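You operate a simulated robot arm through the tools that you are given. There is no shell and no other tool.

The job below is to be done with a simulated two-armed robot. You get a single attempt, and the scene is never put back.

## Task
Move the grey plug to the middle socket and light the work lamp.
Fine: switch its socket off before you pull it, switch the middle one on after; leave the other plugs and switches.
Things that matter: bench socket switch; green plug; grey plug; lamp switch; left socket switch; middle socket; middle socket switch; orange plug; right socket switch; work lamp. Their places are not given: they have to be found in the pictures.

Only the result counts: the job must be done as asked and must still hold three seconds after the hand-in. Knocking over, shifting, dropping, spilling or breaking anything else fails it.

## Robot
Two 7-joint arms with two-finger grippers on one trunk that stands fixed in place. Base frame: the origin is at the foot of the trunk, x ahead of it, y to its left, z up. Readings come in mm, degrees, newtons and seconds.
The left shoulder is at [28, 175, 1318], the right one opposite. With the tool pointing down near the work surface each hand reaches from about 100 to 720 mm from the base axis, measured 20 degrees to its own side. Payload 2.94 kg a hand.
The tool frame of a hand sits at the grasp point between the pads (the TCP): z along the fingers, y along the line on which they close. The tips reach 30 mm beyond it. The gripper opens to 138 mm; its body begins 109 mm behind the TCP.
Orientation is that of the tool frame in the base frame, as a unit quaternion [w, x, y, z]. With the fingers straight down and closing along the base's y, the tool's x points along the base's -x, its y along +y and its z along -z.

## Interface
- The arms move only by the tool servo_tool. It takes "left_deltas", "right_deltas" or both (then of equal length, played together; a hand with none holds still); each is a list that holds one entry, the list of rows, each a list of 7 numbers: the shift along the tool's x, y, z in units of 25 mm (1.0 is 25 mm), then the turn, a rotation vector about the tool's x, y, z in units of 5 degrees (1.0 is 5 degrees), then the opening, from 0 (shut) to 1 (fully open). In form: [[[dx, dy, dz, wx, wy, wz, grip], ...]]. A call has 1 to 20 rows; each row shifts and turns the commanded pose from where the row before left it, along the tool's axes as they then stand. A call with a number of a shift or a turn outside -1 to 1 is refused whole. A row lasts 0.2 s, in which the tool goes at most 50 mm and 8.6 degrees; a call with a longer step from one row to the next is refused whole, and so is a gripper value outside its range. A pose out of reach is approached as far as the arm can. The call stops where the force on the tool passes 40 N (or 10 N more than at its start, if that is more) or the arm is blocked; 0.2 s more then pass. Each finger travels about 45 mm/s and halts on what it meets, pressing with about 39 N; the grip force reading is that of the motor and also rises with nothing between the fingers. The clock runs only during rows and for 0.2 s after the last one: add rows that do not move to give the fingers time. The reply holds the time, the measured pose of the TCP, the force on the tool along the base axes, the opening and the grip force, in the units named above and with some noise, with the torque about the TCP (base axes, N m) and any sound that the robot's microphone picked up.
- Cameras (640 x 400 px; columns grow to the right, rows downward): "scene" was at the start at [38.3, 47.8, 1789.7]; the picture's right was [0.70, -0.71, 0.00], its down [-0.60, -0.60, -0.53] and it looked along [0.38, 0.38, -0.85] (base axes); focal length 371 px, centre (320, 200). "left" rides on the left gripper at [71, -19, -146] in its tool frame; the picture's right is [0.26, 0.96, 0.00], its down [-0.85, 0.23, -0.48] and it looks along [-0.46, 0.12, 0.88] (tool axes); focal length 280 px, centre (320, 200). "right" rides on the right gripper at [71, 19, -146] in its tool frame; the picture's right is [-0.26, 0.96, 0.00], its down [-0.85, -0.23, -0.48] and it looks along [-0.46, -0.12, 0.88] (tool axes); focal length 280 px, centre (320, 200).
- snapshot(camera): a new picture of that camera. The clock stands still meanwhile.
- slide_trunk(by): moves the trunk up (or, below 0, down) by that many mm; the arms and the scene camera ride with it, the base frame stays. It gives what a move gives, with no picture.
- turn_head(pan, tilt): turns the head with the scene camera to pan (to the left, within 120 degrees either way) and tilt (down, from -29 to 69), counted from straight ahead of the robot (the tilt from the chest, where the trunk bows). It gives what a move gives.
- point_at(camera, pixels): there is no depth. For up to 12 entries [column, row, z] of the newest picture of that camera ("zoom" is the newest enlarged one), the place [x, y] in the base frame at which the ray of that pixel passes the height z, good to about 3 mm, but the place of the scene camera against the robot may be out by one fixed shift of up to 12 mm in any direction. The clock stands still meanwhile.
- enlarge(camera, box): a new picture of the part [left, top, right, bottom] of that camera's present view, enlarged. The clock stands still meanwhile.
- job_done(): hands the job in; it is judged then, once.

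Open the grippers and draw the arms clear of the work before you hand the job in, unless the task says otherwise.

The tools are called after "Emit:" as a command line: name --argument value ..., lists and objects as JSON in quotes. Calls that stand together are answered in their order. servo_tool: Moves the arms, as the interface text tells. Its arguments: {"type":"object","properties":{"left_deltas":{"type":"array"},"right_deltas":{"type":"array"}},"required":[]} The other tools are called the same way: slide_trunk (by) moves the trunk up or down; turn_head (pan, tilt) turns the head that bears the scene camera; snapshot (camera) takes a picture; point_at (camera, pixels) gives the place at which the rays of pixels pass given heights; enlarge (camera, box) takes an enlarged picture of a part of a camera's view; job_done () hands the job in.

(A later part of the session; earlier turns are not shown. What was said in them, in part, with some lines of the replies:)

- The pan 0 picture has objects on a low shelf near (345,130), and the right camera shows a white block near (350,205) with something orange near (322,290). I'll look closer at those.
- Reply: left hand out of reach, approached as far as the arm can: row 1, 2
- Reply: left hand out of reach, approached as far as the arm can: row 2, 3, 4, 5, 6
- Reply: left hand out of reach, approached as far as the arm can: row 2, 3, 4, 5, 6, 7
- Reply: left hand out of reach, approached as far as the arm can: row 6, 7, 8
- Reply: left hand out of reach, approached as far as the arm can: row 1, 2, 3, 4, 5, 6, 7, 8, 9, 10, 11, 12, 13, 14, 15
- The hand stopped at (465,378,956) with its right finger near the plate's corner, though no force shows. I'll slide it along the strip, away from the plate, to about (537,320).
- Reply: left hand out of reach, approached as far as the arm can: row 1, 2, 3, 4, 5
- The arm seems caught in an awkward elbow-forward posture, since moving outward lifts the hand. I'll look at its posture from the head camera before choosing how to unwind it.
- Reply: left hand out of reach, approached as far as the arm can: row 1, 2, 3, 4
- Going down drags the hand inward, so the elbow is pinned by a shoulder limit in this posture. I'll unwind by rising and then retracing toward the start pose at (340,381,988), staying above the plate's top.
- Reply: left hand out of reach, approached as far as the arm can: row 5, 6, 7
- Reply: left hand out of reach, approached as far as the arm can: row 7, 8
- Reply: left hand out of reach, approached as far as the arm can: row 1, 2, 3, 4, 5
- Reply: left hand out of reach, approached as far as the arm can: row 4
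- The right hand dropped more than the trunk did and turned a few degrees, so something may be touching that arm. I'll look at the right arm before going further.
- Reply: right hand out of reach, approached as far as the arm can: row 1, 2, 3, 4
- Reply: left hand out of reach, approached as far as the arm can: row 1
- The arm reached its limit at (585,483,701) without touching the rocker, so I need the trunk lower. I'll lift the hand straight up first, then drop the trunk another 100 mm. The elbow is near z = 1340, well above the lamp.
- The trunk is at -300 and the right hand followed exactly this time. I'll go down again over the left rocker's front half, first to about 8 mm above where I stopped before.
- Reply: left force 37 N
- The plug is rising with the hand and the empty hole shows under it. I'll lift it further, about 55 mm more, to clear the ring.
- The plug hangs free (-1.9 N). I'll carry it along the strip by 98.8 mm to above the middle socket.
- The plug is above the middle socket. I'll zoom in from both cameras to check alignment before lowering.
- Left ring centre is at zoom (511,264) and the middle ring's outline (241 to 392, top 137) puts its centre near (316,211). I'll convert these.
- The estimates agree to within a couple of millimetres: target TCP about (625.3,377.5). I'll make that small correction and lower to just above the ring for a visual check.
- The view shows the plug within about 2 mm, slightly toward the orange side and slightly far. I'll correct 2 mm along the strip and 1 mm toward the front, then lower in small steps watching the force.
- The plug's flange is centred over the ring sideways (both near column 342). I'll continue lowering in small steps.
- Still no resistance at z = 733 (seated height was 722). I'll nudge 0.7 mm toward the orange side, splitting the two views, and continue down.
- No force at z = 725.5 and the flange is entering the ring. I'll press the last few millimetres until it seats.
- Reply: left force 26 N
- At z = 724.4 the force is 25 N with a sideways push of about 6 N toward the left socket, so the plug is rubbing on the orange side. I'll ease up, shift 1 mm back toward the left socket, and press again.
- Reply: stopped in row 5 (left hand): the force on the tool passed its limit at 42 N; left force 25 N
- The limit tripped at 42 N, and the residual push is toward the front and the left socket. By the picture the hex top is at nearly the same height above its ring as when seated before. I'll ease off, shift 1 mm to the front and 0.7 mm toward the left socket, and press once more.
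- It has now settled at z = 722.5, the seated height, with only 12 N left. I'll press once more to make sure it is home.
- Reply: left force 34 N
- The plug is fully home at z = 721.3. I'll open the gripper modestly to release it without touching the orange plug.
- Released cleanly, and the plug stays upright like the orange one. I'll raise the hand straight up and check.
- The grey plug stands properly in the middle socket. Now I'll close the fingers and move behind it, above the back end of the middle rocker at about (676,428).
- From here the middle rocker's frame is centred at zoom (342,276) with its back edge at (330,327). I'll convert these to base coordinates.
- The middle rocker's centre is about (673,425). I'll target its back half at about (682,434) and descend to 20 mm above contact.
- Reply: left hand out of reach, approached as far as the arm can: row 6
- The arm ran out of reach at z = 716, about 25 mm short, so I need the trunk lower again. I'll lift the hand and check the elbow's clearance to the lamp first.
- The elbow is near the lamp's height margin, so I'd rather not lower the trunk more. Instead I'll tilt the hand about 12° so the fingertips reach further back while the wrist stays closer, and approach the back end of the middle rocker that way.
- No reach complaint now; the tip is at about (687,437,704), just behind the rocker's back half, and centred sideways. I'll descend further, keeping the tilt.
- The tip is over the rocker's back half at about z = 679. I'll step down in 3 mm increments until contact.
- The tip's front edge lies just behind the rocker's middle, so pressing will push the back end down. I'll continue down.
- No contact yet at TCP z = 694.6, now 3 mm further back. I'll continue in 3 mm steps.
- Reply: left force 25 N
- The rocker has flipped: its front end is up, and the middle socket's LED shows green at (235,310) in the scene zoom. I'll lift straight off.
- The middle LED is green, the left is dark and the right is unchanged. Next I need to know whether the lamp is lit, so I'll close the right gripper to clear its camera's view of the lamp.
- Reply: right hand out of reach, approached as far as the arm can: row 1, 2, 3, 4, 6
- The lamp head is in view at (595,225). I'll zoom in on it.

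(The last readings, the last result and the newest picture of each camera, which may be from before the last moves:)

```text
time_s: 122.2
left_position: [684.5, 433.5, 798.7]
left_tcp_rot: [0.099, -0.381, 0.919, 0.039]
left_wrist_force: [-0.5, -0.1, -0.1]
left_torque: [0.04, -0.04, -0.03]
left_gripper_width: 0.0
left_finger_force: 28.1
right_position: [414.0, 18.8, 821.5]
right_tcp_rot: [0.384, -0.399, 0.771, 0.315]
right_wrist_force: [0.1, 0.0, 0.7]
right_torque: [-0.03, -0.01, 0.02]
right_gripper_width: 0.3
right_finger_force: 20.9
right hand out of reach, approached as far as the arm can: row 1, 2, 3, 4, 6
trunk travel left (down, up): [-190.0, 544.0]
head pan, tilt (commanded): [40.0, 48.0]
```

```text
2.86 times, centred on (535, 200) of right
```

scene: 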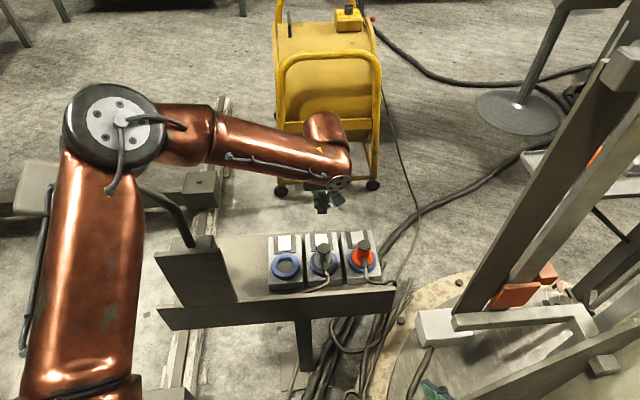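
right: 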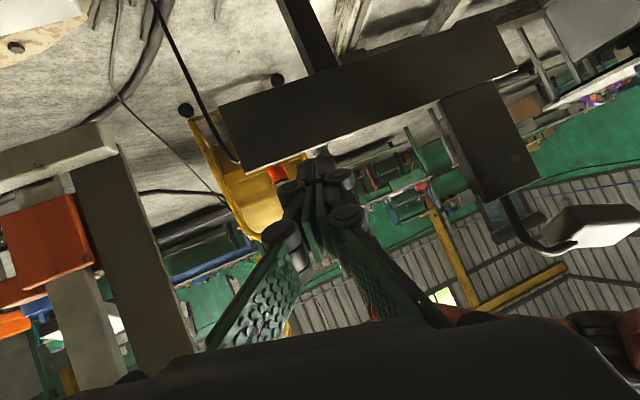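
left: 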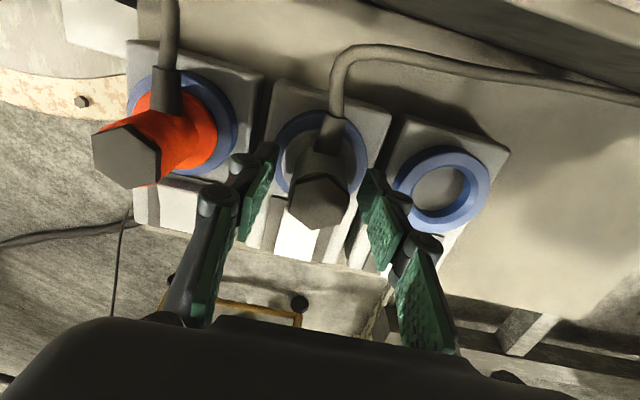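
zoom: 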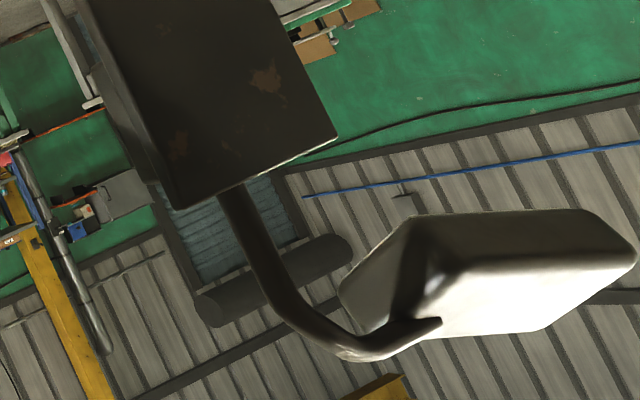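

The lamp's underside looks the same as before power, so it is not glowing and its own switch must be off. I need a view of the orange rocker on the back of the lamp box, so I'll untilt the left hand, move it back from the plugs, and turn it to look along the bench at the lamp.

Emit:
servo_tool --left_deltas '[[[0, 0, 0, 0, 0.8, 0, 0], [0, 0, 0, 0, 0.8, 0, 0], [0, 0, 0, 0, 0.8, 0, 0], [0.1, 0.74, -0.5, 0, 0, 0, 0], [0.1, 0.74, -0.5, 0, 0, 0, 0], [0.1, 0.74, -0.5, 0, 0, 0, 0], [0.1, 0.74, -0.5, 0, 0, 0, 0], [0, 0, 0, 0, 0, -1, 0], [0, 0, 0, 0, 0, -1, 0], [0, 0, 0, 0, 0, -1, 0], [0, 0, 0, 0, 0, -1, 0], [0, 0, 0, 0, 0, -1, 0], [0, 0, 0, 0, 0, -1, 0], [0, 0, 0, 0, 0, -1, 0], [0, 0, 0, 0, 0, -1, 0], [0, 0, 0, 0, 0, -1, 0], [0, 0, 0, 0, 0, -1, 0]]]'

Emit:
snapshot --camera "left"

```text
time_s: 125.8
left_position: [625.5, 479.8, 849.6]
left_tcp_rot: [-0.001, 0.738, -0.675, 0.002]
left_wrist_force: [0.0, 0.6, -0.5]
left_torque: [0.0, 0.02, 0.0]
left_gripper_width: 0.0
left_finger_force: 28.2
right_position: [414.1, 19.2, 822.4]
right_tcp_rot: [0.384, -0.4, 0.77, 0.316]
right_wrist_force: [-0.8, 0.6, 0.3]
right_torque: [0.03, 0.02, -0.03]
right_gripper_width: 0.0
right_finger_force: 28.1
trunk travel left (down, up): [-190.0, 544.0]
head pan, tilt (commanded): [40.0, 48.0]
```

```text
taken
```

left: 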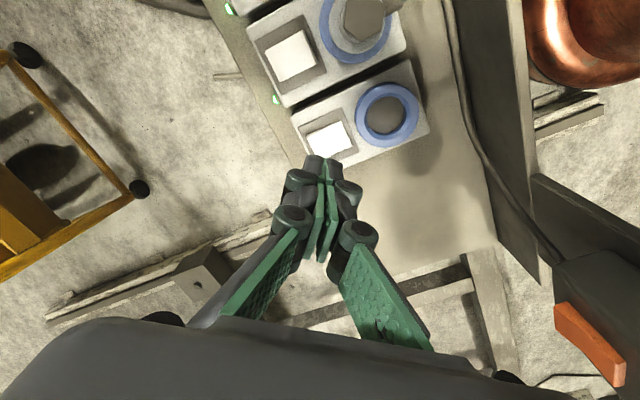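

The orange rocker shows at (590,345) on the dark lamp box. I'll turn the hand about 40° more to bring it toward the middle of the picture.

Emit:
servo_tool --left_deltas '[[[0, 0, 0, 0, 0, -1, 0], [0, 0, 0, 0, 0, -1, 0], [0, 0, 0, 0, 0, -1, 0], [0, 0, 0, 0, 0, -1, 0], [0, 0, 0, 0, 0, -1, 0], [0, 0, 0, 0, 0, -1, 0], [0, 0, 0, 0, 0, -1, 0], [0, 0, 0, 0, 0, -1, 0]]]'

Emit:
snapshot --camera "left"

```text
time_s: 127.5
left_position: [623.7, 480.3, 848.6]
left_tcp_rot: [-0.002, 0.924, -0.381, 0.003]
left_wrist_force: [-0.2, 0.5, 0.9]
left_torque: [0.05, -0.01, -0.01]
left_gripper_width: 0.0
left_finger_force: 28.2
right_position: [415.0, 19.4, 821.4]
right_tcp_rot: [0.385, -0.4, 0.77, 0.315]
right_wrist_force: [-1.0, 0.7, 0.1]
right_torque: [0.03, -0.02, -0.03]
right_gripper_width: 0.0
right_finger_force: 28.4
trunk travel left (down, up): [-190.0, 544.0]
head pan, tilt (commanded): [40.0, 48.0]
```

```text
taken
```

left: 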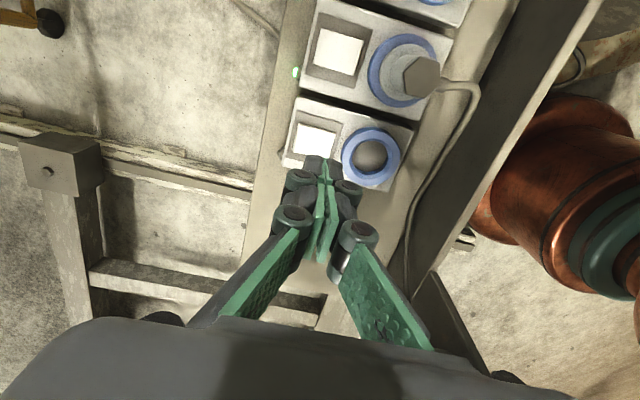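

The lamp box is now hidden behind the gripper body at the bottom. I'll move the hand along the bench toward the lamp, still well clear, and tilt the camera up.

Emit:
servo_tool --left_deltas '[[[-0.8, 0, 0, 0, 0, 0, 0], [-0.8, 0, 0, 0, 0, 0, 0], [-0.8, 0, 0, 0, 0, 0, 0], [0, 0, 0, 0, -1, 0, 0], [0, 0, 0, 0, -1, 0, 0], [0, 0, 0, 0, -1, 0, 0], [0, 0, 0, 0, -1, 0, 0], [0, 0, 0, 0, -1, 0, 0]]]'

Emit:
snapshot --camera "left"

Emit:
snapshot --camera "scene"

```text
time_s: 129.3
left_position: [582.4, 522.1, 849.4]
left_tcp_rot: [-0.084, 0.902, -0.373, -0.199]
left_wrist_force: [-0.2, -0.4, 0.4]
left_torque: [0.0, -0.02, -0.02]
left_gripper_width: 0.0
left_finger_force: 28.1
right_position: [415.6, 18.1, 822.4]
right_tcp_rot: [0.384, -0.399, 0.771, 0.315]
right_wrist_force: [0.2, -0.3, -0.6]
right_torque: [0.01, 0.01, 0.04]
right_gripper_width: 0.2
right_finger_force: 28.8
trunk travel left (down, up): [-190.0, 544.0]
head pan, tilt (commanded): [40.0, 48.0]
```

```text
taken
```

left: 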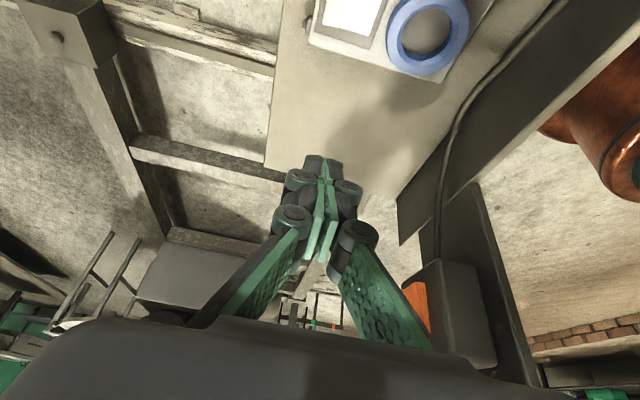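

```text
taken
```

scene: 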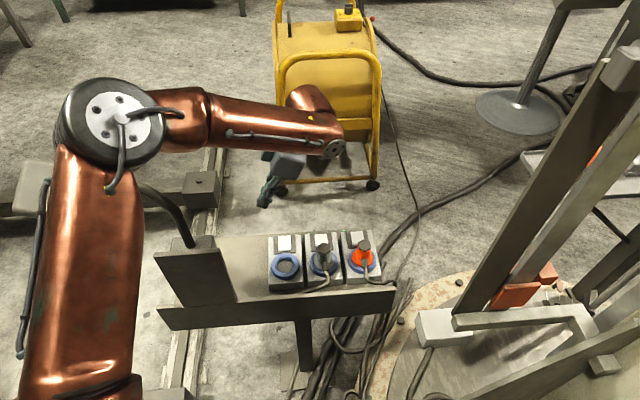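

The lamp box is at (455,310), with the orange rocker at (418,300) partly behind a finger. I'll turn 15° back to separate them and zoom in.

Emit:
servo_tool --left_deltas '[[[0, 0, 0, 0, 0, 1, 0], [0, 0, 0, 0, 0, 1, 0], [0, 0, 0, 0, 0, 1, 0]]]'

Emit:
snapshot --camera "left"

Emit:
enlarge --camera "left" --box '[400, 200, 640, 390]'

```text
time_s: 130.2
left_position: [582.6, 521.5, 848.7]
left_tcp_rot: [-0.056, 0.846, -0.488, -0.207]
left_wrist_force: [0.3, -0.5, -0.6]
left_torque: [0.01, -0.02, -0.02]
left_gripper_width: 0.0
left_finger_force: 28.8
right_position: [415.2, 18.5, 821.5]
right_tcp_rot: [0.384, -0.4, 0.77, 0.315]
right_wrist_force: [0.3, 0.1, 0.3]
right_torque: [0.05, -0.02, -0.02]
right_gripper_width: 0.0
right_finger_force: 28.5
trunk travel left (down, up): [-190.0, 544.0]
head pan, tilt (commanded): [40.0, 48.0]
```

```text
taken
```

left: 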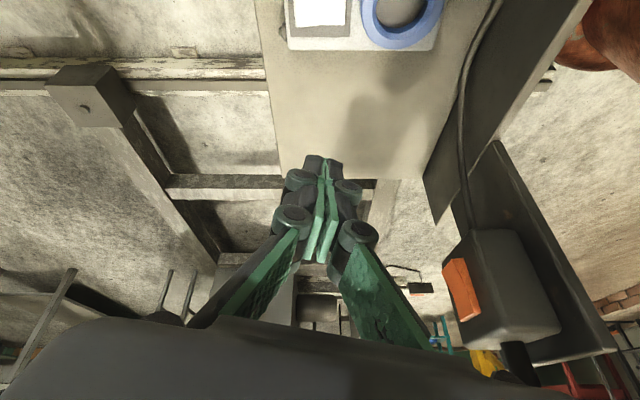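

```text
2.11 times, centred on (520, 295) of left
```

zoom: 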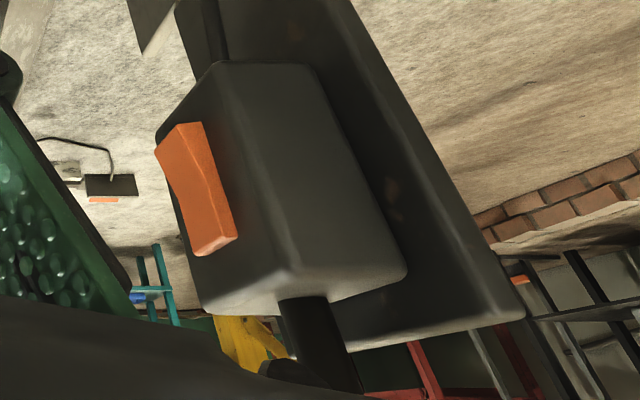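

That is a clear view of the lamp box's back face with its orange rocker (this picture is upside down). I'll zoom further to see which end stands out.

Emit:
enlarge --camera "left" --box '[420, 240, 520, 340]'

Emit:
point_at --camera "left" --pixels '[[455, 262, 800], [455, 262, 850], [469, 315, 800], [469, 315, 850], [469, 315, 900], [472, 230, 750], [472, 230, 800], [505, 325, 850], [505, 325, 900], [560, 325, 900], [615, 348, 920]]'

```text
4.00 times, centred on (470, 290) of left
```

zoom: 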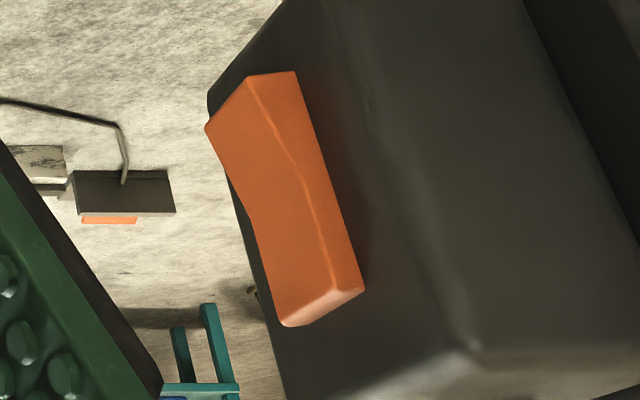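

```text
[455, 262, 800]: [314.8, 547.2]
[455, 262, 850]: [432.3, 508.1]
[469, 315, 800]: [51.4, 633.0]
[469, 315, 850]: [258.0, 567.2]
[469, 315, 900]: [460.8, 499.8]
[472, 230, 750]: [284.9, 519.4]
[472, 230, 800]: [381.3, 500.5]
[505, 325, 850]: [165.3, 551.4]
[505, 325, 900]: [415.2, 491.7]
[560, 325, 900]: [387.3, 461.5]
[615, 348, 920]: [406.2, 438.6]
```

The rocker's lower physical end (top of this inverted picture) stands out more and the upper end is pressed in. Before touching it I want to be sure the lamp isn't already lit, so I'll zoom on the lamp head again with the right camera.

Emit:
enlarge --camera "right" --box '[530, 180, 640, 260]'

Emit:
turn_head --pan 70 --tilt 40

Emit:
snapshot --camera "scene"

```text
5.00 times, centred on (585, 220) of right
```

zoom: 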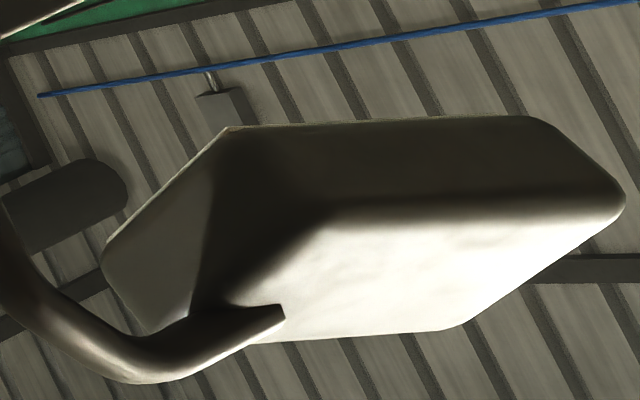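

```text
time_s: 131.1
left_position: [583.2, 522.3, 849.0]
left_tcp_rot: [-0.058, 0.845, -0.489, -0.207]
left_wrist_force: [0.1, 0.7, 0.6]
left_torque: [-0.02, -0.02, 0.0]
left_gripper_width: 0.1
left_finger_force: 27.6
right_position: [415.9, 19.0, 821.4]
right_tcp_rot: [0.383, -0.401, 0.77, 0.315]
right_wrist_force: [-0.4, 0.4, -0.4]
right_torque: [-0.01, -0.01, 0.0]
right_gripper_width: 0.0
right_finger_force: 28.6
trunk travel left (down, up): [-190.0, 544.0]
head pan, tilt (commanded): [70.0, 40.0]
```

```text
taken
```

scene: 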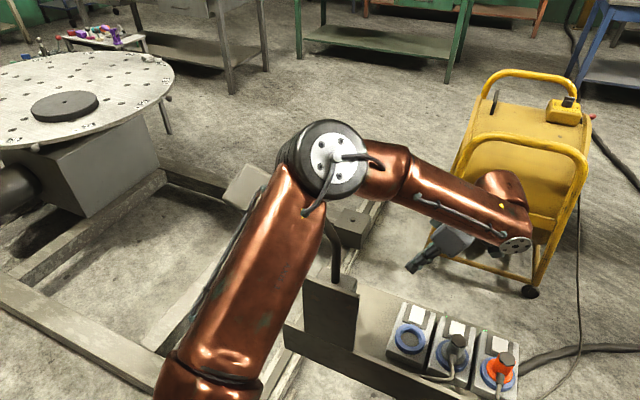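

This face is just ambient-lit, and the light-giving face may point away from this camera. I'll bring the left camera round to look at the lamp head from the bench side by moving a little toward it and tilting further up.

Emit:
servo_tool --left_deltas '[[[-0.768, 0.441, 0.395, 0, 0, 0, 0], [-0.768, 0.441, 0.395, 0, 0, 0, 0], [-0.768, 0.441, 0.395, 0, 0, 0, 0], [0, 0, 0, 0, -1, 0.4, 0], [0, 0, 0, 0, -1, 0.4, 0], [0, 0, 0, 0, -1, 0.4, 0], [0, 0, 0, 0, -1, 0.4, 0], [0, 0, 0, 0, -1, 0.4, 0], [0, 0, 0, 0, -1, 0.4, 0]]]'

Emit:
snapshot --camera "left"

Emit:
snapshot --camera "scene"

```text
time_s: 133.1
left_position: [520.8, 561.0, 848.3]
left_tcp_rot: [-0.159, 0.709, -0.541, -0.423]
left_wrist_force: [0.0, -0.8, 0.1]
left_torque: [0.0, 0.01, 0.02]
left_gripper_width: 0.2
left_finger_force: 28.5
right_position: [415.1, 19.5, 822.6]
right_tcp_rot: [0.384, -0.4, 0.77, 0.315]
right_wrist_force: [0.4, 0.0, -0.5]
right_torque: [0.02, 0.01, -0.02]
right_gripper_width: 0.0
right_finger_force: 28.3
trunk travel left (down, up): [-190.0, 544.0]
head pan, tilt (commanded): [70.0, 40.0]
```

```text
taken
```

left: 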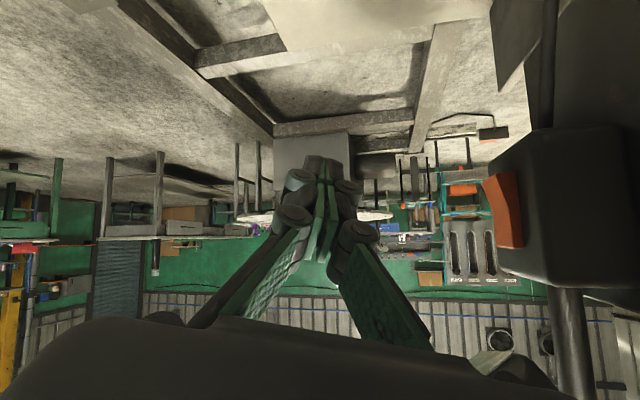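

```text
taken
```

scene: 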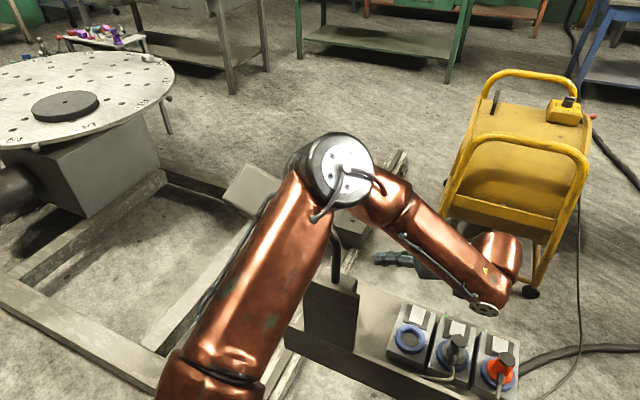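

A good side profile of the rocker is now at (503,210). I'll zoom in on it.

Emit:
enlarge --camera "left" --box '[460, 150, 580, 270]'

Emit:
enlarge --camera "left" --box '[400, 280, 640, 400]'

```text
3.33 times, centred on (520, 210) of left
```

zoom: 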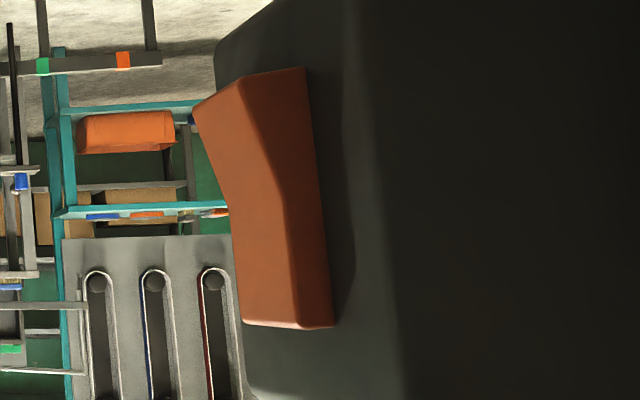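

```text
2.67 times, centred on (520, 340) of left
```

zoom: 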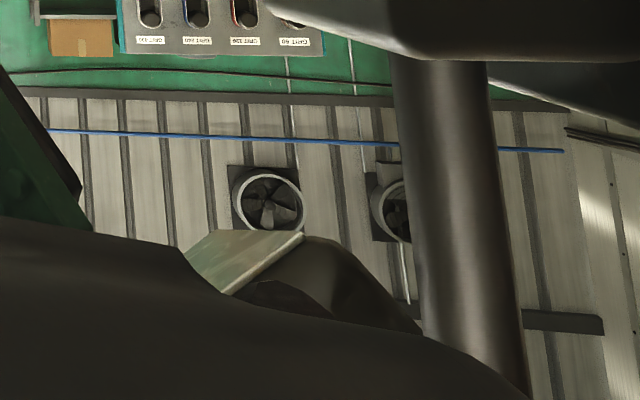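

The near-side profile confirms it: the lower end protrudes and the upper end is flush, and the lamp head isn't glowing. By triangulation the rocker spans z ≈ 838 to 884 around (405,527). I'll roll the hand about its axis so the closed fingers can press the rocker's lower half sideways, toward the robot.

Emit:
servo_tool --left_deltas '[[[0, 0, 0, 0, 0, 1, 0], [0, 0, 0, 0, 0, 1, 0], [0, 0, 0, 0, 0, 1, 0], [0, 0, 0, 0, 0, 1, 0], [0, 0, 0, 0, 0, 1, 0], [0, 0, 0, 0, 0, 1, 0], [0, 0, 0, 0, 0, 1, 0], [0, 0, 0, 0, 0, 1, 0], [0, 0, 0, 0, 0, 1, 0], [0, 0, 0, 0, 0, 1, 0], [0, 0, 0, 0, 0, 1, 0], [0, 0, 0, 0, 0, 1, 0]]]'

Emit:
snapshot --camera "left"

Emit:
snapshot --camera "scene"

```text
time_s: 135.7
left_position: [520.6, 560.8, 848.3]
left_tcp_rot: [-0.074, -0.342, 0.823, 0.447]
left_wrist_force: [0.0, 0.0, 0.6]
left_torque: [-0.02, 0.01, 0.02]
left_gripper_width: 0.2
left_finger_force: 28.6
right_position: [416.2, 20.4, 820.8]
right_tcp_rot: [0.383, -0.401, 0.77, 0.316]
right_wrist_force: [-0.4, -0.3, -0.8]
right_torque: [0.0, 0.01, -0.01]
right_gripper_width: 0.0
right_finger_force: 28.4
trunk travel left (down, up): [-190.0, 544.0]
head pan, tilt (commanded): [70.0, 40.0]
```

```text
taken
```

left: 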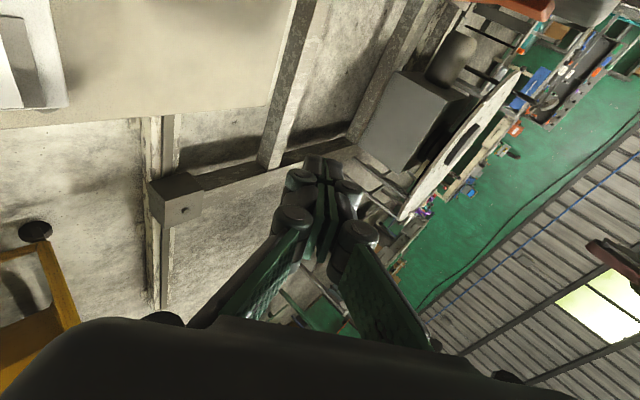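

```text
taken
```

scene: 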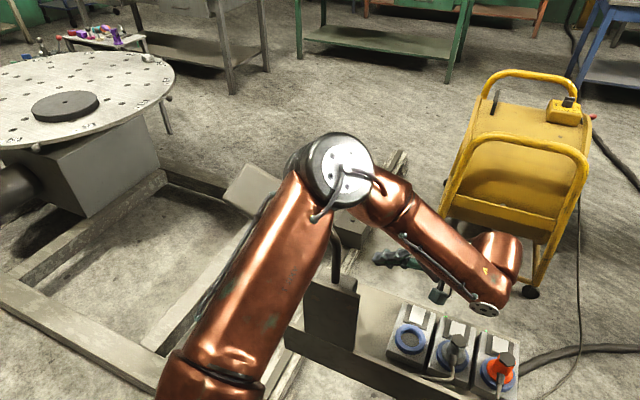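

The roll worked. Now I'll move to about 25 mm behind the rocker's lower end, still clear, and then swing the fingers to lie more level along the bench.

Emit:
servo_tool --left_deltas '[[[0.683, 0.34, 0.2, 0, 0, 0, 0], [0.683, 0.34, 0.2, 0, 0, 0, 0], [0.683, 0.34, 0.2, 0, 0, 0, 0], [0.683, 0.34, 0.2, 0, 0, 0, 0], [0, 0, 0, -0.635, 0.708, 0.195, 0], [0, 0, 0, -0.635, 0.708, 0.195, 0], [0, 0, 0, -0.635, 0.708, 0.195, 0], [0, 0, 0, -0.635, 0.708, 0.195, 0]]]'

Emit:
snapshot --camera "right"

Emit:
snapshot --camera "scene"

Emit:
snapshot --camera "left"

```text
time_s: 137.5
left_position: [443.6, 544.0, 851.8]
left_tcp_rot: [-0.228, -0.356, 0.765, 0.487]
left_wrist_force: [-0.3, 0.4, -0.5]
left_torque: [0.02, 0.02, 0.01]
left_gripper_width: 0.0
left_finger_force: 28.3
right_position: [414.7, 19.3, 822.9]
right_tcp_rot: [0.384, -0.4, 0.77, 0.315]
right_wrist_force: [0.7, -0.4, 0.9]
right_torque: [0.01, -0.01, 0.0]
right_gripper_width: 0.2
right_finger_force: 28.8
trunk travel left (down, up): [-190.0, 544.0]
head pan, tilt (commanded): [70.0, 40.0]
```

```text
taken
```

right: 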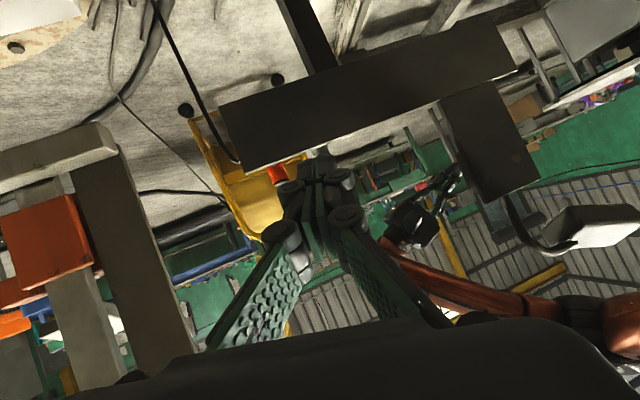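

```text
taken
```

scene: 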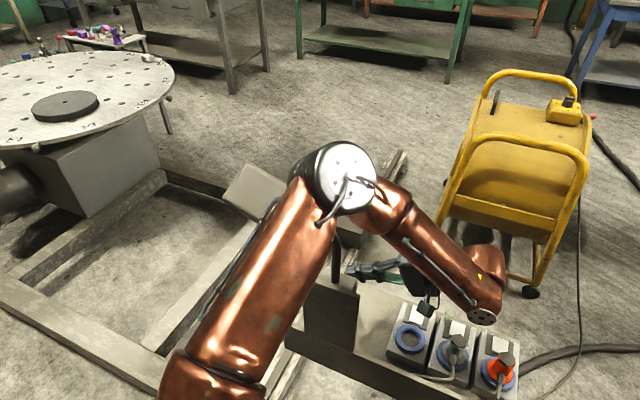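

```text
taken
```

left: 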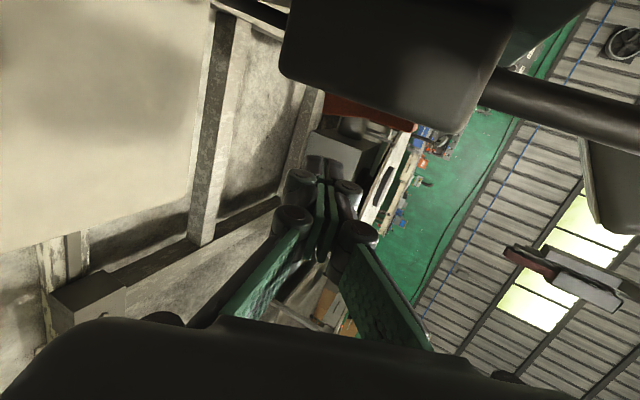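

The left camera (its right side is physical up) shows the lamp box at (400,60), with the rocker as a dark orange strip from about (325,100) to (415,125) and the fingertips at (325,165). I'll zoom in to check the alignment with the lower end.

Emit:
enlarge --camera "left" --box '[260, 60, 460, 210]'

Emit:
enlarge --camera "scene" --box '[290, 220, 430, 330]'

Emit:
enlarge --camera "right" --box '[380, 100, 640, 280]'

```text
2.67 times, centred on (360, 135) of left
```

zoom: 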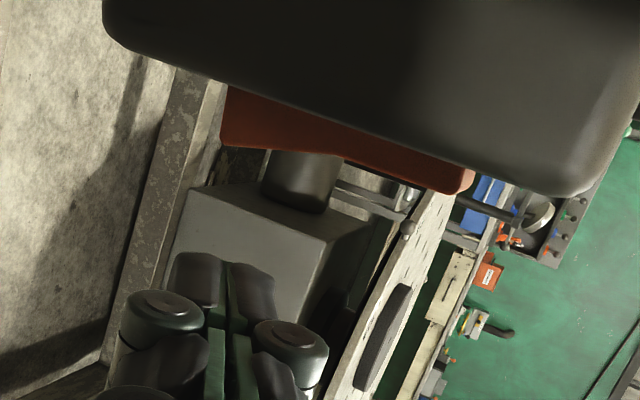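

```text
3.64 times, centred on (360, 275) of scene
```

zoom: 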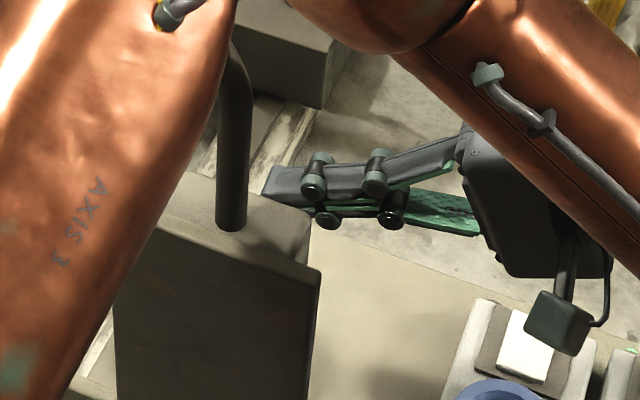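

```text
2.22 times, centred on (510, 190) of right
```

zoom: 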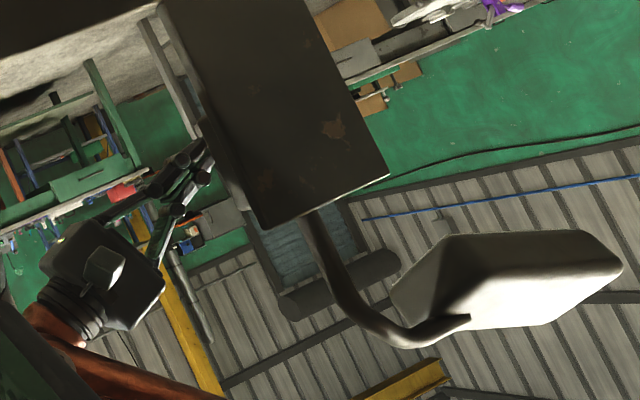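

The rocker's lower end protrudes at zoom (220,90 to 150) and the fingers line up with that end. I'll raise the fingers 8 mm so they bear on its lower half, then approach in steps toward the box.

Emit:
servo_tool --left_deltas '[[[0, 0.29, -0.135, 0, 0, 0, 0], [0.199, 0.007, 0.016, 0, 0, 0, 0], [0.199, 0.007, 0.016, 0, 0, 0, 0], [0.199, 0.007, 0.016, 0, 0, 0, 0]]]'

Emit:
enlarge --camera "left" --box '[260, 60, 460, 210]'

Emit:
enlarge --camera "scene" --box '[290, 220, 430, 330]'

```text
time_s: 138.5
left_position: [432.9, 532.9, 860.2]
left_tcp_rot: [-0.227, -0.357, 0.765, 0.486]
left_wrist_force: [0.1, 0.0, 0.7]
left_torque: [0.0, -0.03, -0.01]
left_gripper_width: 0.0
left_finger_force: 28.0
right_position: [415.2, 19.4, 822.1]
right_tcp_rot: [0.384, -0.4, 0.77, 0.315]
right_wrist_force: [-0.7, -0.3, -0.4]
right_torque: [-0.02, -0.01, 0.0]
right_gripper_width: 0.0
right_finger_force: 28.3
trunk travel left (down, up): [-190.0, 544.0]
head pan, tilt (commanded): [70.0, 40.0]
```

```text
2.67 times, centred on (360, 135) of left
```

zoom: 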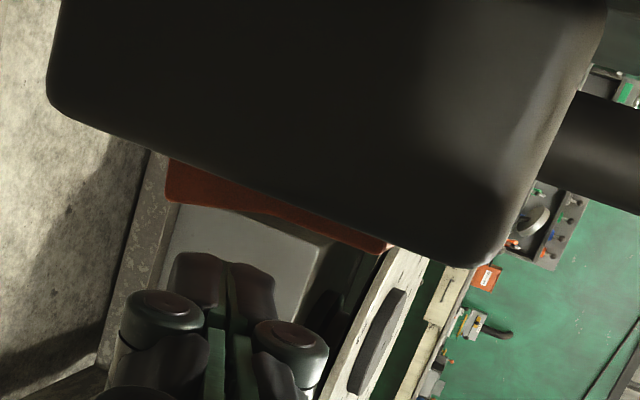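

```text
3.64 times, centred on (360, 275) of scene
```

zoom: 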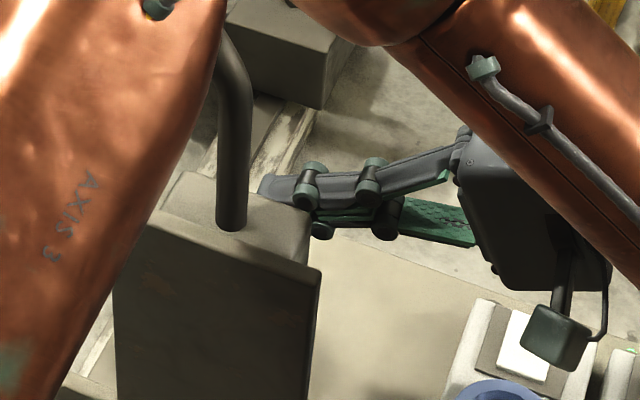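

The fingers now cover exactly the lower half of the rocker (zoom columns 172 to 278 against its 165 to 390), with a gap of roughly 9 mm. I'll push on in 3 mm steps.

Emit:
servo_tool --left_deltas '[[[0.12, 0.004, 0.01, 0, 0, 0, 0], [0.12, 0.004, 0.01, 0, 0, 0, 0], [0.12, 0.004, 0.01, 0, 0, 0, 0]]]'

Emit:
enlarge --camera "left" --box '[260, 60, 460, 210]'

```text
time_s: 139.3
left_position: [425.5, 526.5, 859.3]
left_tcp_rot: [-0.227, -0.356, 0.765, 0.487]
left_wrist_force: [0.9, 0.3, -0.1]
left_torque: [-0.01, -0.01, 0.01]
left_gripper_width: 0.3
left_finger_force: 28.6
right_position: [415.3, 20.0, 820.9]
right_tcp_rot: [0.384, -0.4, 0.77, 0.315]
right_wrist_force: [0.2, 0.1, 0.8]
right_torque: [-0.01, -0.04, 0.02]
right_gripper_width: 0.0
right_finger_force: 28.4
trunk travel left (down, up): [-190.0, 544.0]
head pan, tilt (commanded): [70.0, 40.0]
```

```text
2.67 times, centred on (360, 135) of left
```

zoom: 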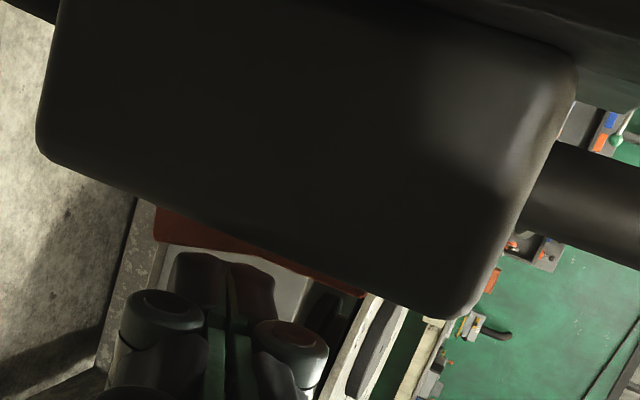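

Gap is down to about 2 mm. I'll drop 3 mm to stay on the lower half and press on in 2 mm steps.

Emit:
servo_tool --left_deltas '[[[0, -0.109, 0.05, 0, 0, 0, 0], [0.08, 0.003, 0.006, 0, 0, 0, 0], [0.08, 0.003, 0.006, 0, 0, 0, 0], [0.08, 0.003, 0.006, 0, 0, 0, 0]]]'

Emit:
enlarge --camera "left" --box '[260, 60, 460, 210]'

Emit:
enlarge --camera "right" --box '[380, 100, 640, 280]'

```text
time_s: 140.3
left_position: [422.4, 522.8, 856.4]
left_tcp_rot: [-0.226, -0.357, 0.765, 0.486]
left_wrist_force: [2.3, 1.7, -0.3]
left_torque: [0.0, -0.04, -0.04]
left_gripper_width: 0.3
left_finger_force: 28.0
right_position: [415.2, 18.9, 821.3]
right_tcp_rot: [0.384, -0.401, 0.77, 0.315]
right_wrist_force: [-0.3, -0.4, 0.1]
right_torque: [-0.03, -0.01, -0.02]
right_gripper_width: 0.0
right_finger_force: 28.4
trunk travel left (down, up): [-190.0, 544.0]
head pan, tilt (commanded): [70.0, 40.0]
```

```text
2.67 times, centred on (360, 135) of left
```

zoom: 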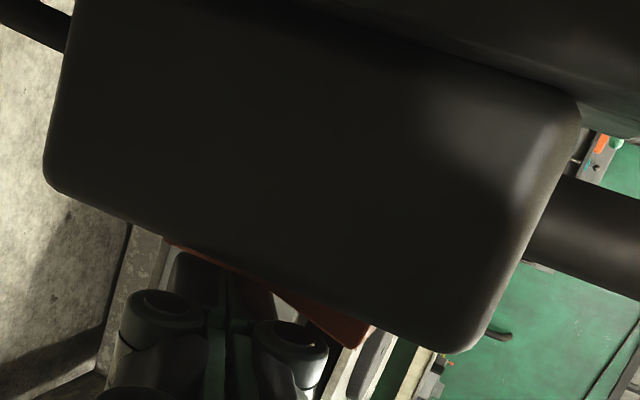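

```text
2.22 times, centred on (510, 190) of right
```

zoom: 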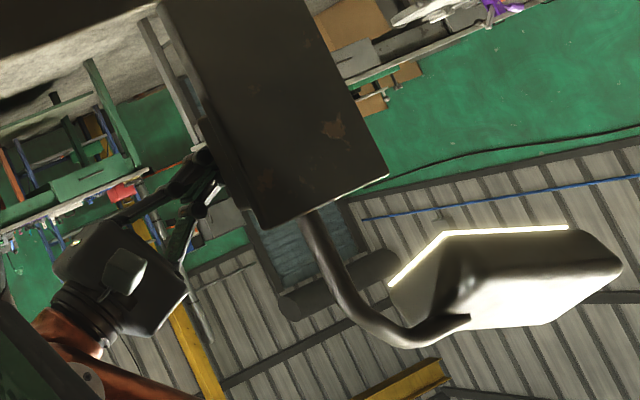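

The lamp is lit: a bright strip now glows along the underside of its head in the right camera, and the rocker's upper end is out. I'll back away from the rocker along the way I came, in reverse.

Emit:
servo_tool --left_deltas '[[[-0.3, -0.011, -0.024, 0, 0, 0, 0], [-0.5, -0.02, -0.04, 0, 0, 0, 0], [-0.5, -0.02, -0.04, 0, 0, 0, 0], [0, 0, 0, 0.635, -0.708, -0.195, 0], [0, 0, 0, 0.635, -0.708, -0.195, 0], [0, 0, 0, 0.635, -0.708, -0.195, 0], [0, 0, 0, 0.635, -0.708, -0.195, 0], [-0.683, -0.34, -0.2, 0, 0, 0, 0], [-0.683, -0.34, -0.2, 0, 0, 0, 0], [-0.683, -0.34, -0.2, 0, 0, 0, 0]]]'

Emit:
snapshot --camera "right"

Emit:
snapshot --camera "scene"

```text
time_s: 142.5
left_position: [501.6, 557.8, 854.5]
left_tcp_rot: [-0.074, -0.342, 0.824, 0.446]
left_wrist_force: [0.2, 0.0, 0.1]
left_torque: [-0.01, 0.0, -0.04]
left_gripper_width: 0.1
left_finger_force: 28.8
right_position: [416.0, 19.2, 821.7]
right_tcp_rot: [0.384, -0.4, 0.77, 0.315]
right_wrist_force: [0.2, -0.2, 0.0]
right_torque: [-0.04, 0.02, -0.02]
right_gripper_width: 0.2
right_finger_force: 28.6
trunk travel left (down, up): [-190.0, 544.0]
head pan, tilt (commanded): [70.0, 40.0]
```

```text
taken
```

right: 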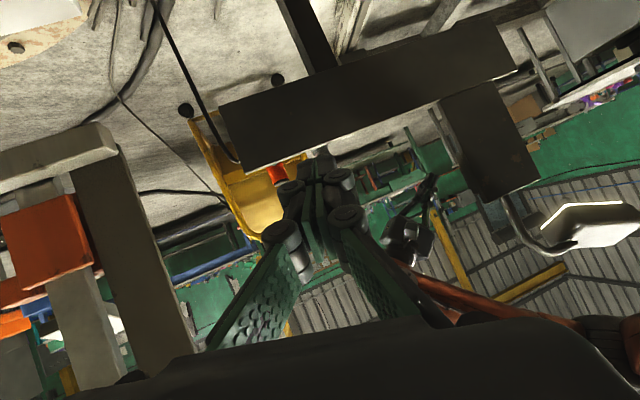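

```text
taken
```

scene: 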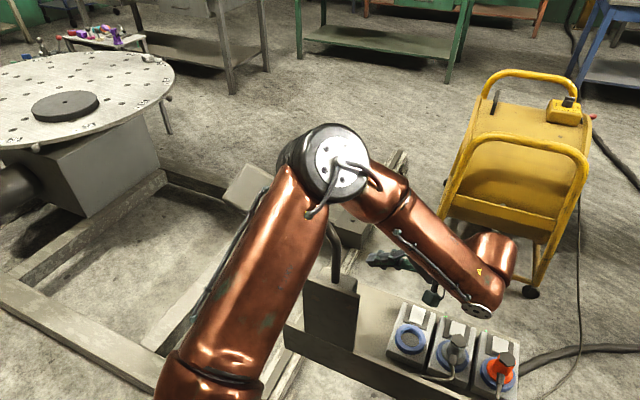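

The lamp stays lit. I'll raise the trunk first for clearance over the lamp, then bring the left hand back to pointing straight down well behind the box.

Emit:
slide_trunk --by 120

Emit:
servo_tool --left_deltas '[[[0, 0, 0, 0.875, 0.203, 0, 0], [0, 0, 0, 0.875, 0.203, 0, 0], [0, 0, 0, 0.875, 0.203, 0, 0], [0, 0, 0, 0.875, 0.203, 0, 0], [0, 0, 0, 0.875, 0.203, 0, 0], [0, 0, 0, 0.875, 0.203, 0, 0], [0, 0, 0, 0.875, 0.203, 0, 0], [0, 0, 0, 0.875, 0.203, 0, 0], [0, 0, 0, 0.875, 0.203, 0, 0], [0, 0, 0, 0.875, 0.203, 0, 0], [0, 0, 0, 0.875, 0.203, 0, 0], [0, 0, 0, 0.875, 0.203, 0, 0]]]'

Emit:
snapshot --camera "scene"

Emit:
snapshot --camera "right"

```text
time_s: 144.0
left_position: [501.3, 557.5, 974.3]
left_tcp_rot: [-0.072, -0.342, 0.824, 0.446]
left_wrist_force: [0.0, 0.5, 0.6]
left_torque: [0.04, -0.02, 0.02]
left_gripper_width: 0.0
left_finger_force: 28.4
right_position: [416.6, 19.8, 940.4]
right_tcp_rot: [0.384, -0.399, 0.771, 0.315]
right_wrist_force: [0.7, -0.6, 0.6]
right_torque: [0.02, 0.02, 0.03]
right_gripper_width: 0.2
right_finger_force: 28.7
trunk travel left (down, up): [-310.0, 424.0]
head pan, tilt (commanded): [70.0, 40.0]
```

```text
time_s: 146.6
left_position: [503.3, 558.9, 974.7]
left_tcp_rot: [0.003, -0.383, 0.924, -0.004]
left_wrist_force: [0.4, -0.3, -0.1]
left_torque: [-0.03, -0.04, 0.04]
left_gripper_width: 0.0
left_finger_force: 28.3
right_position: [415.5, 19.0, 942.6]
right_tcp_rot: [0.384, -0.4, 0.77, 0.315]
right_wrist_force: [0.2, -0.8, 0.1]
right_torque: [0.01, 0.03, -0.01]
right_gripper_width: 0.0
right_finger_force: 28.0
trunk travel left (down, up): [-310.0, 424.0]
head pan, tilt (commanded): [70.0, 40.0]
```

```text
taken
```

scene: 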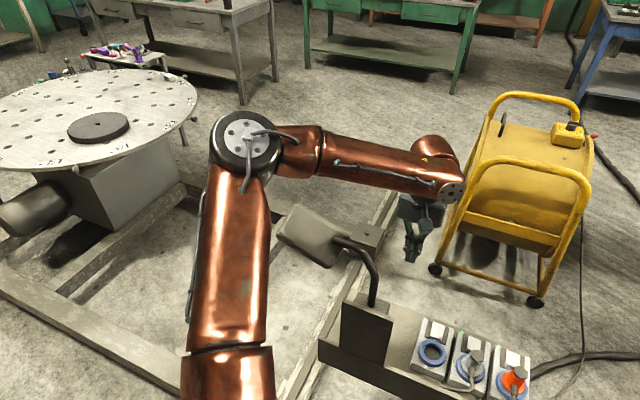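

```text
taken
```

right: 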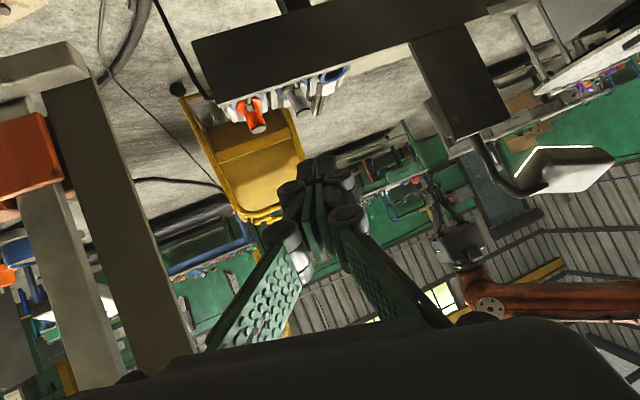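

The hand points straight down at (503,559,975) and the lamp is lit. I'll raise the trunk back to its starting height, then draw the left hand back over the front, well above the lamp.

Emit:
slide_trunk --by 180

Emit:
servo_tool --left_deltas '[[[0.68, -0.3, 0.1, 0, 0, 0, 0], [0.68, -0.3, 0.2, 0, 0, 0, 0], [0.68, -0.3, 0.2, 0, 0, 0, 0], [0.68, -0.3, 0.2, 0, 0, 0, 0], [0.68, -0.3, 0.2, 0, 0, 0, 0], [0.68, -0.3, 0.2, 0, 0, 0, 0], [0.68, -0.3, 0.2, 0, 0, 0, 0], [0.68, -0.3, 0.2, 0, 0, 0, 0]]]'

Emit:
snapshot --camera "scene"

```text
time_s: 148.6
left_position: [502.8, 558.0, 1155.0]
left_tcp_rot: [0.002, -0.383, 0.924, -0.003]
left_wrist_force: [-0.8, 0.2, -0.1]
left_torque: [0.0, -0.01, 0.03]
left_gripper_width: 0.2
left_finger_force: 28.4
right_position: [416.2, 19.3, 1121.8]
right_tcp_rot: [0.384, -0.4, 0.77, 0.316]
right_wrist_force: [0.0, 0.4, -0.6]
right_torque: [0.0, 0.0, 0.0]
right_gripper_width: 0.2
right_finger_force: 28.4
trunk travel left (down, up): [-490.0, 244.0]
head pan, tilt (commanded): [70.0, 40.0]
```

```text
time_s: 150.4
left_position: [446.9, 419.3, 1118.2]
left_tcp_rot: [0.003, -0.384, 0.923, -0.003]
left_wrist_force: [-0.4, -0.4, -0.1]
left_torque: [0.02, -0.01, -0.02]
left_gripper_width: 0.1
left_finger_force: 27.8
right_position: [415.2, 19.1, 1122.2]
right_tcp_rot: [0.385, -0.4, 0.77, 0.316]
right_wrist_force: [0.5, 0.0, -0.9]
right_torque: [0.0, 0.01, -0.02]
right_gripper_width: 0.0
right_finger_force: 28.6
trunk travel left (down, up): [-490.0, 244.0]
head pan, tilt (commanded): [70.0, 40.0]
```

```text
taken
```

scene: 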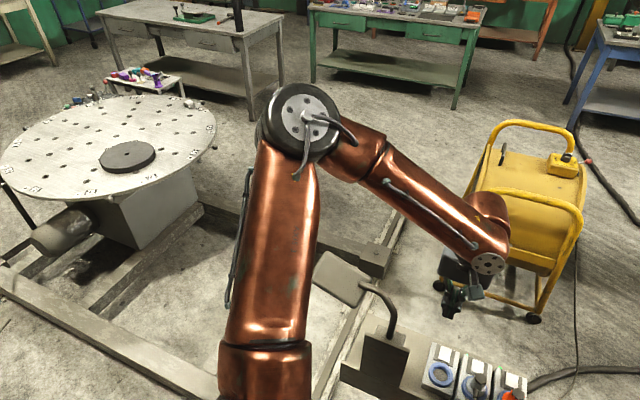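

The left hand is now well above and in front of the work. I'll open both grippers here and then check the final state.

Emit:
servo_tool --left_deltas '[[[0, 0, 0, 0, 0, 0, 0.5], [0, 0, 0, 0, 0, 0, 1], [0, 0, 0, 0, 0, 0, 1], [0, 0, 0, 0, 0, 0, 1], [0, 0, 0, 0, 0, 0, 1], [0, 0, 0, 0, 0, 0, 1], [0, 0, 0, 0, 0, 0, 1], [0, 0, 0, 0, 0, 0, 1], [0, 0, 0, 0, 0, 0, 1]]]' --right_deltas '[[[0, 0, 0, 0, 0, 0, 0.5], [0, 0, 0, 0, 0, 0, 1], [0, 0, 0, 0, 0, 0, 1], [0, 0, 0, 0, 0, 0, 1], [0, 0, 0, 0, 0, 0, 1], [0, 0, 0, 0, 0, 0, 1], [0, 0, 0, 0, 0, 0, 1], [0, 0, 0, 0, 0, 0, 1], [0, 0, 0, 0, 0, 0, 1]]]'

Emit:
turn_head --pan 45 --tilt 57

Emit:
snapshot --camera "scene"

Emit:
enlarge --camera "scene" --box '[320, 170, 460, 270]'

Emit:
snapshot --camera "right"

Emit:
snapshot --camera "left"

```text
time_s: 152.4
left_position: [448.3, 419.3, 1117.6]
left_tcp_rot: [0.002, -0.382, 0.924, -0.003]
left_wrist_force: [1.0, 0.3, 0.9]
left_torque: [0.0, -0.01, 0.0]
left_gripper_width: 137.9
left_finger_force: 0.1
right_position: [415.5, 20.1, 1121.4]
right_tcp_rot: [0.384, -0.4, 0.771, 0.315]
right_wrist_force: [-0.1, 0.4, -0.8]
right_torque: [-0.02, -0.03, -0.02]
right_gripper_width: 137.7
right_finger_force: 0.0
trunk travel left (down, up): [-490.0, 244.0]
head pan, tilt (commanded): [70.0, 40.0]
```

```text
time_s: 153.3
left_position: [448.5, 420.4, 1118.3]
left_tcp_rot: [0.001, -0.383, 0.924, -0.002]
left_wrist_force: [0.2, 0.0, 1.2]
left_torque: [0.02, -0.01, -0.01]
left_gripper_width: 138.1
left_finger_force: 0.1
right_position: [415.1, 19.4, 1121.9]
right_tcp_rot: [0.383, -0.401, 0.77, 0.316]
right_wrist_force: [0.4, 0.3, -0.6]
right_torque: [-0.02, 0.0, -0.04]
right_gripper_width: 138.0
right_finger_force: 0.0
trunk travel left (down, up): [-490.0, 244.0]
head pan, tilt (commanded): [45.0, 57.0]
```

```text
taken
```

scene: 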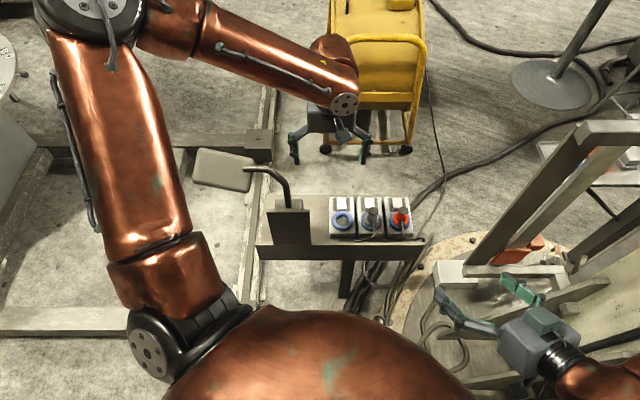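

```text
4.00 times, centred on (390, 220) of scene
```

zoom: 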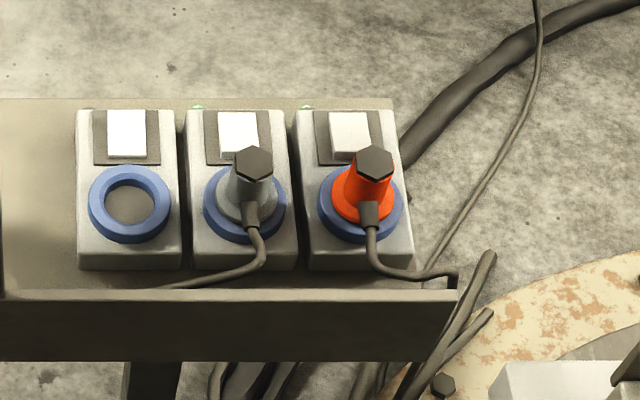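

```text
taken
```

right: 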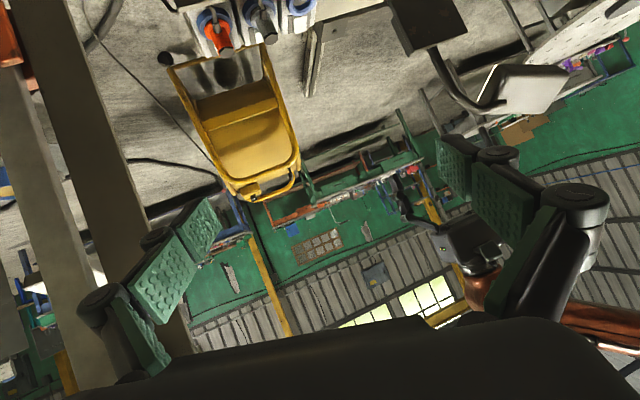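

```text
taken
```

left: 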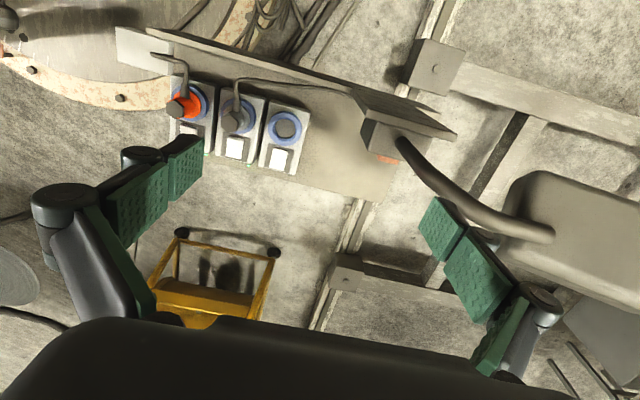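

The middle and right LEDs are green, the left is dark, and all plugs stand. The open left hand is a bit near the lamp tube, so I'll shift it along and up, and zoom once more on the lamp.

Emit:
servo_tool --left_deltas '[[[0, -0.6, -0.3, 0, 0, 0, 1], [0, -0.8, -0.3, 0, 0, 0, 1], [0, -0.8, -0.3, 0, 0, 0, 1], [0, 0, 0, 0, 0, 0, 1]]]'

Emit:
enlarge --camera "right" --box '[400, 0, 600, 140]'

Emit:
snapshot --camera "scene"

```text
time_s: 154.3
left_position: [487.7, 379.3, 1140.4]
left_tcp_rot: [0.002, -0.384, 0.924, -0.003]
left_wrist_force: [-0.5, 0.4, -0.1]
left_torque: [-0.04, -0.02, -0.02]
left_gripper_width: 137.8
left_finger_force: 0.0
right_position: [414.4, 19.0, 1122.1]
right_tcp_rot: [0.383, -0.4, 0.771, 0.315]
right_wrist_force: [-0.4, -0.3, 0.4]
right_torque: [0.0, 0.02, -0.03]
right_gripper_width: 138.0
right_finger_force: 0.0
trunk travel left (down, up): [-490.0, 244.0]
head pan, tilt (commanded): [45.0, 57.0]
```

```text
2.86 times, centred on (500, 70) of right
```

zoom: 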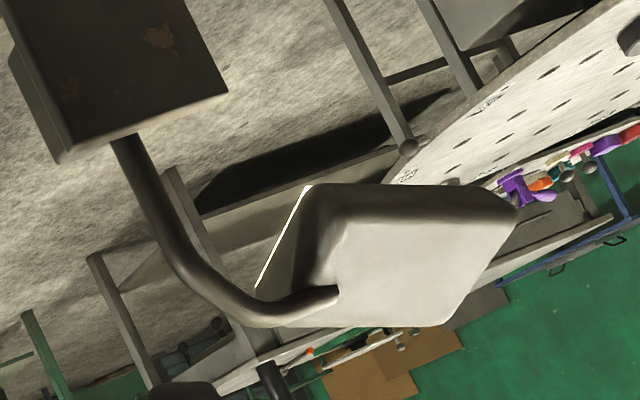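

```text
taken
```

scene: 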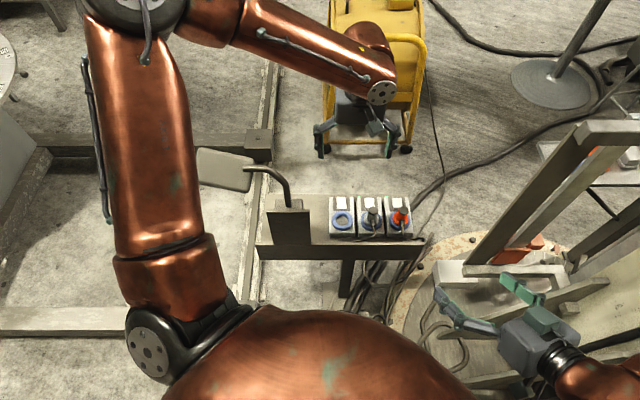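

The lamp still shows its lit edge at zoom (290,220). The grey plug is in the middle socket, which is on, and the left socket is off. The orange plug and its switch are as they were, both grippers are open, and the arms are clear, so I'm handing in the job.

Emit:
job_done

```text
The job is handed in.
```

The grey plug is now in the middle socket and the work lamp is lit. I've handed the job in, but no verdict came back.

- **Left socket:** I switched it off first, and its green light went out before I pulled the plug.
- **Middle socket:** The plug went in to the same depth it had in the left socket. I switched the socket on afterwards, and its light is green.
- **Lamp switch:** The lamp stayed dark once the middle socket was on, so I also pressed the orange switch on the back of its foot box. It lit straight away and was still lit when I last checked.
- **Left alone:** I didn't touch the orange plug or the right socket's switch. I never saw the green plug or the bench socket switch in any picture.

Both grippers are open and the arms are clear of the bench.
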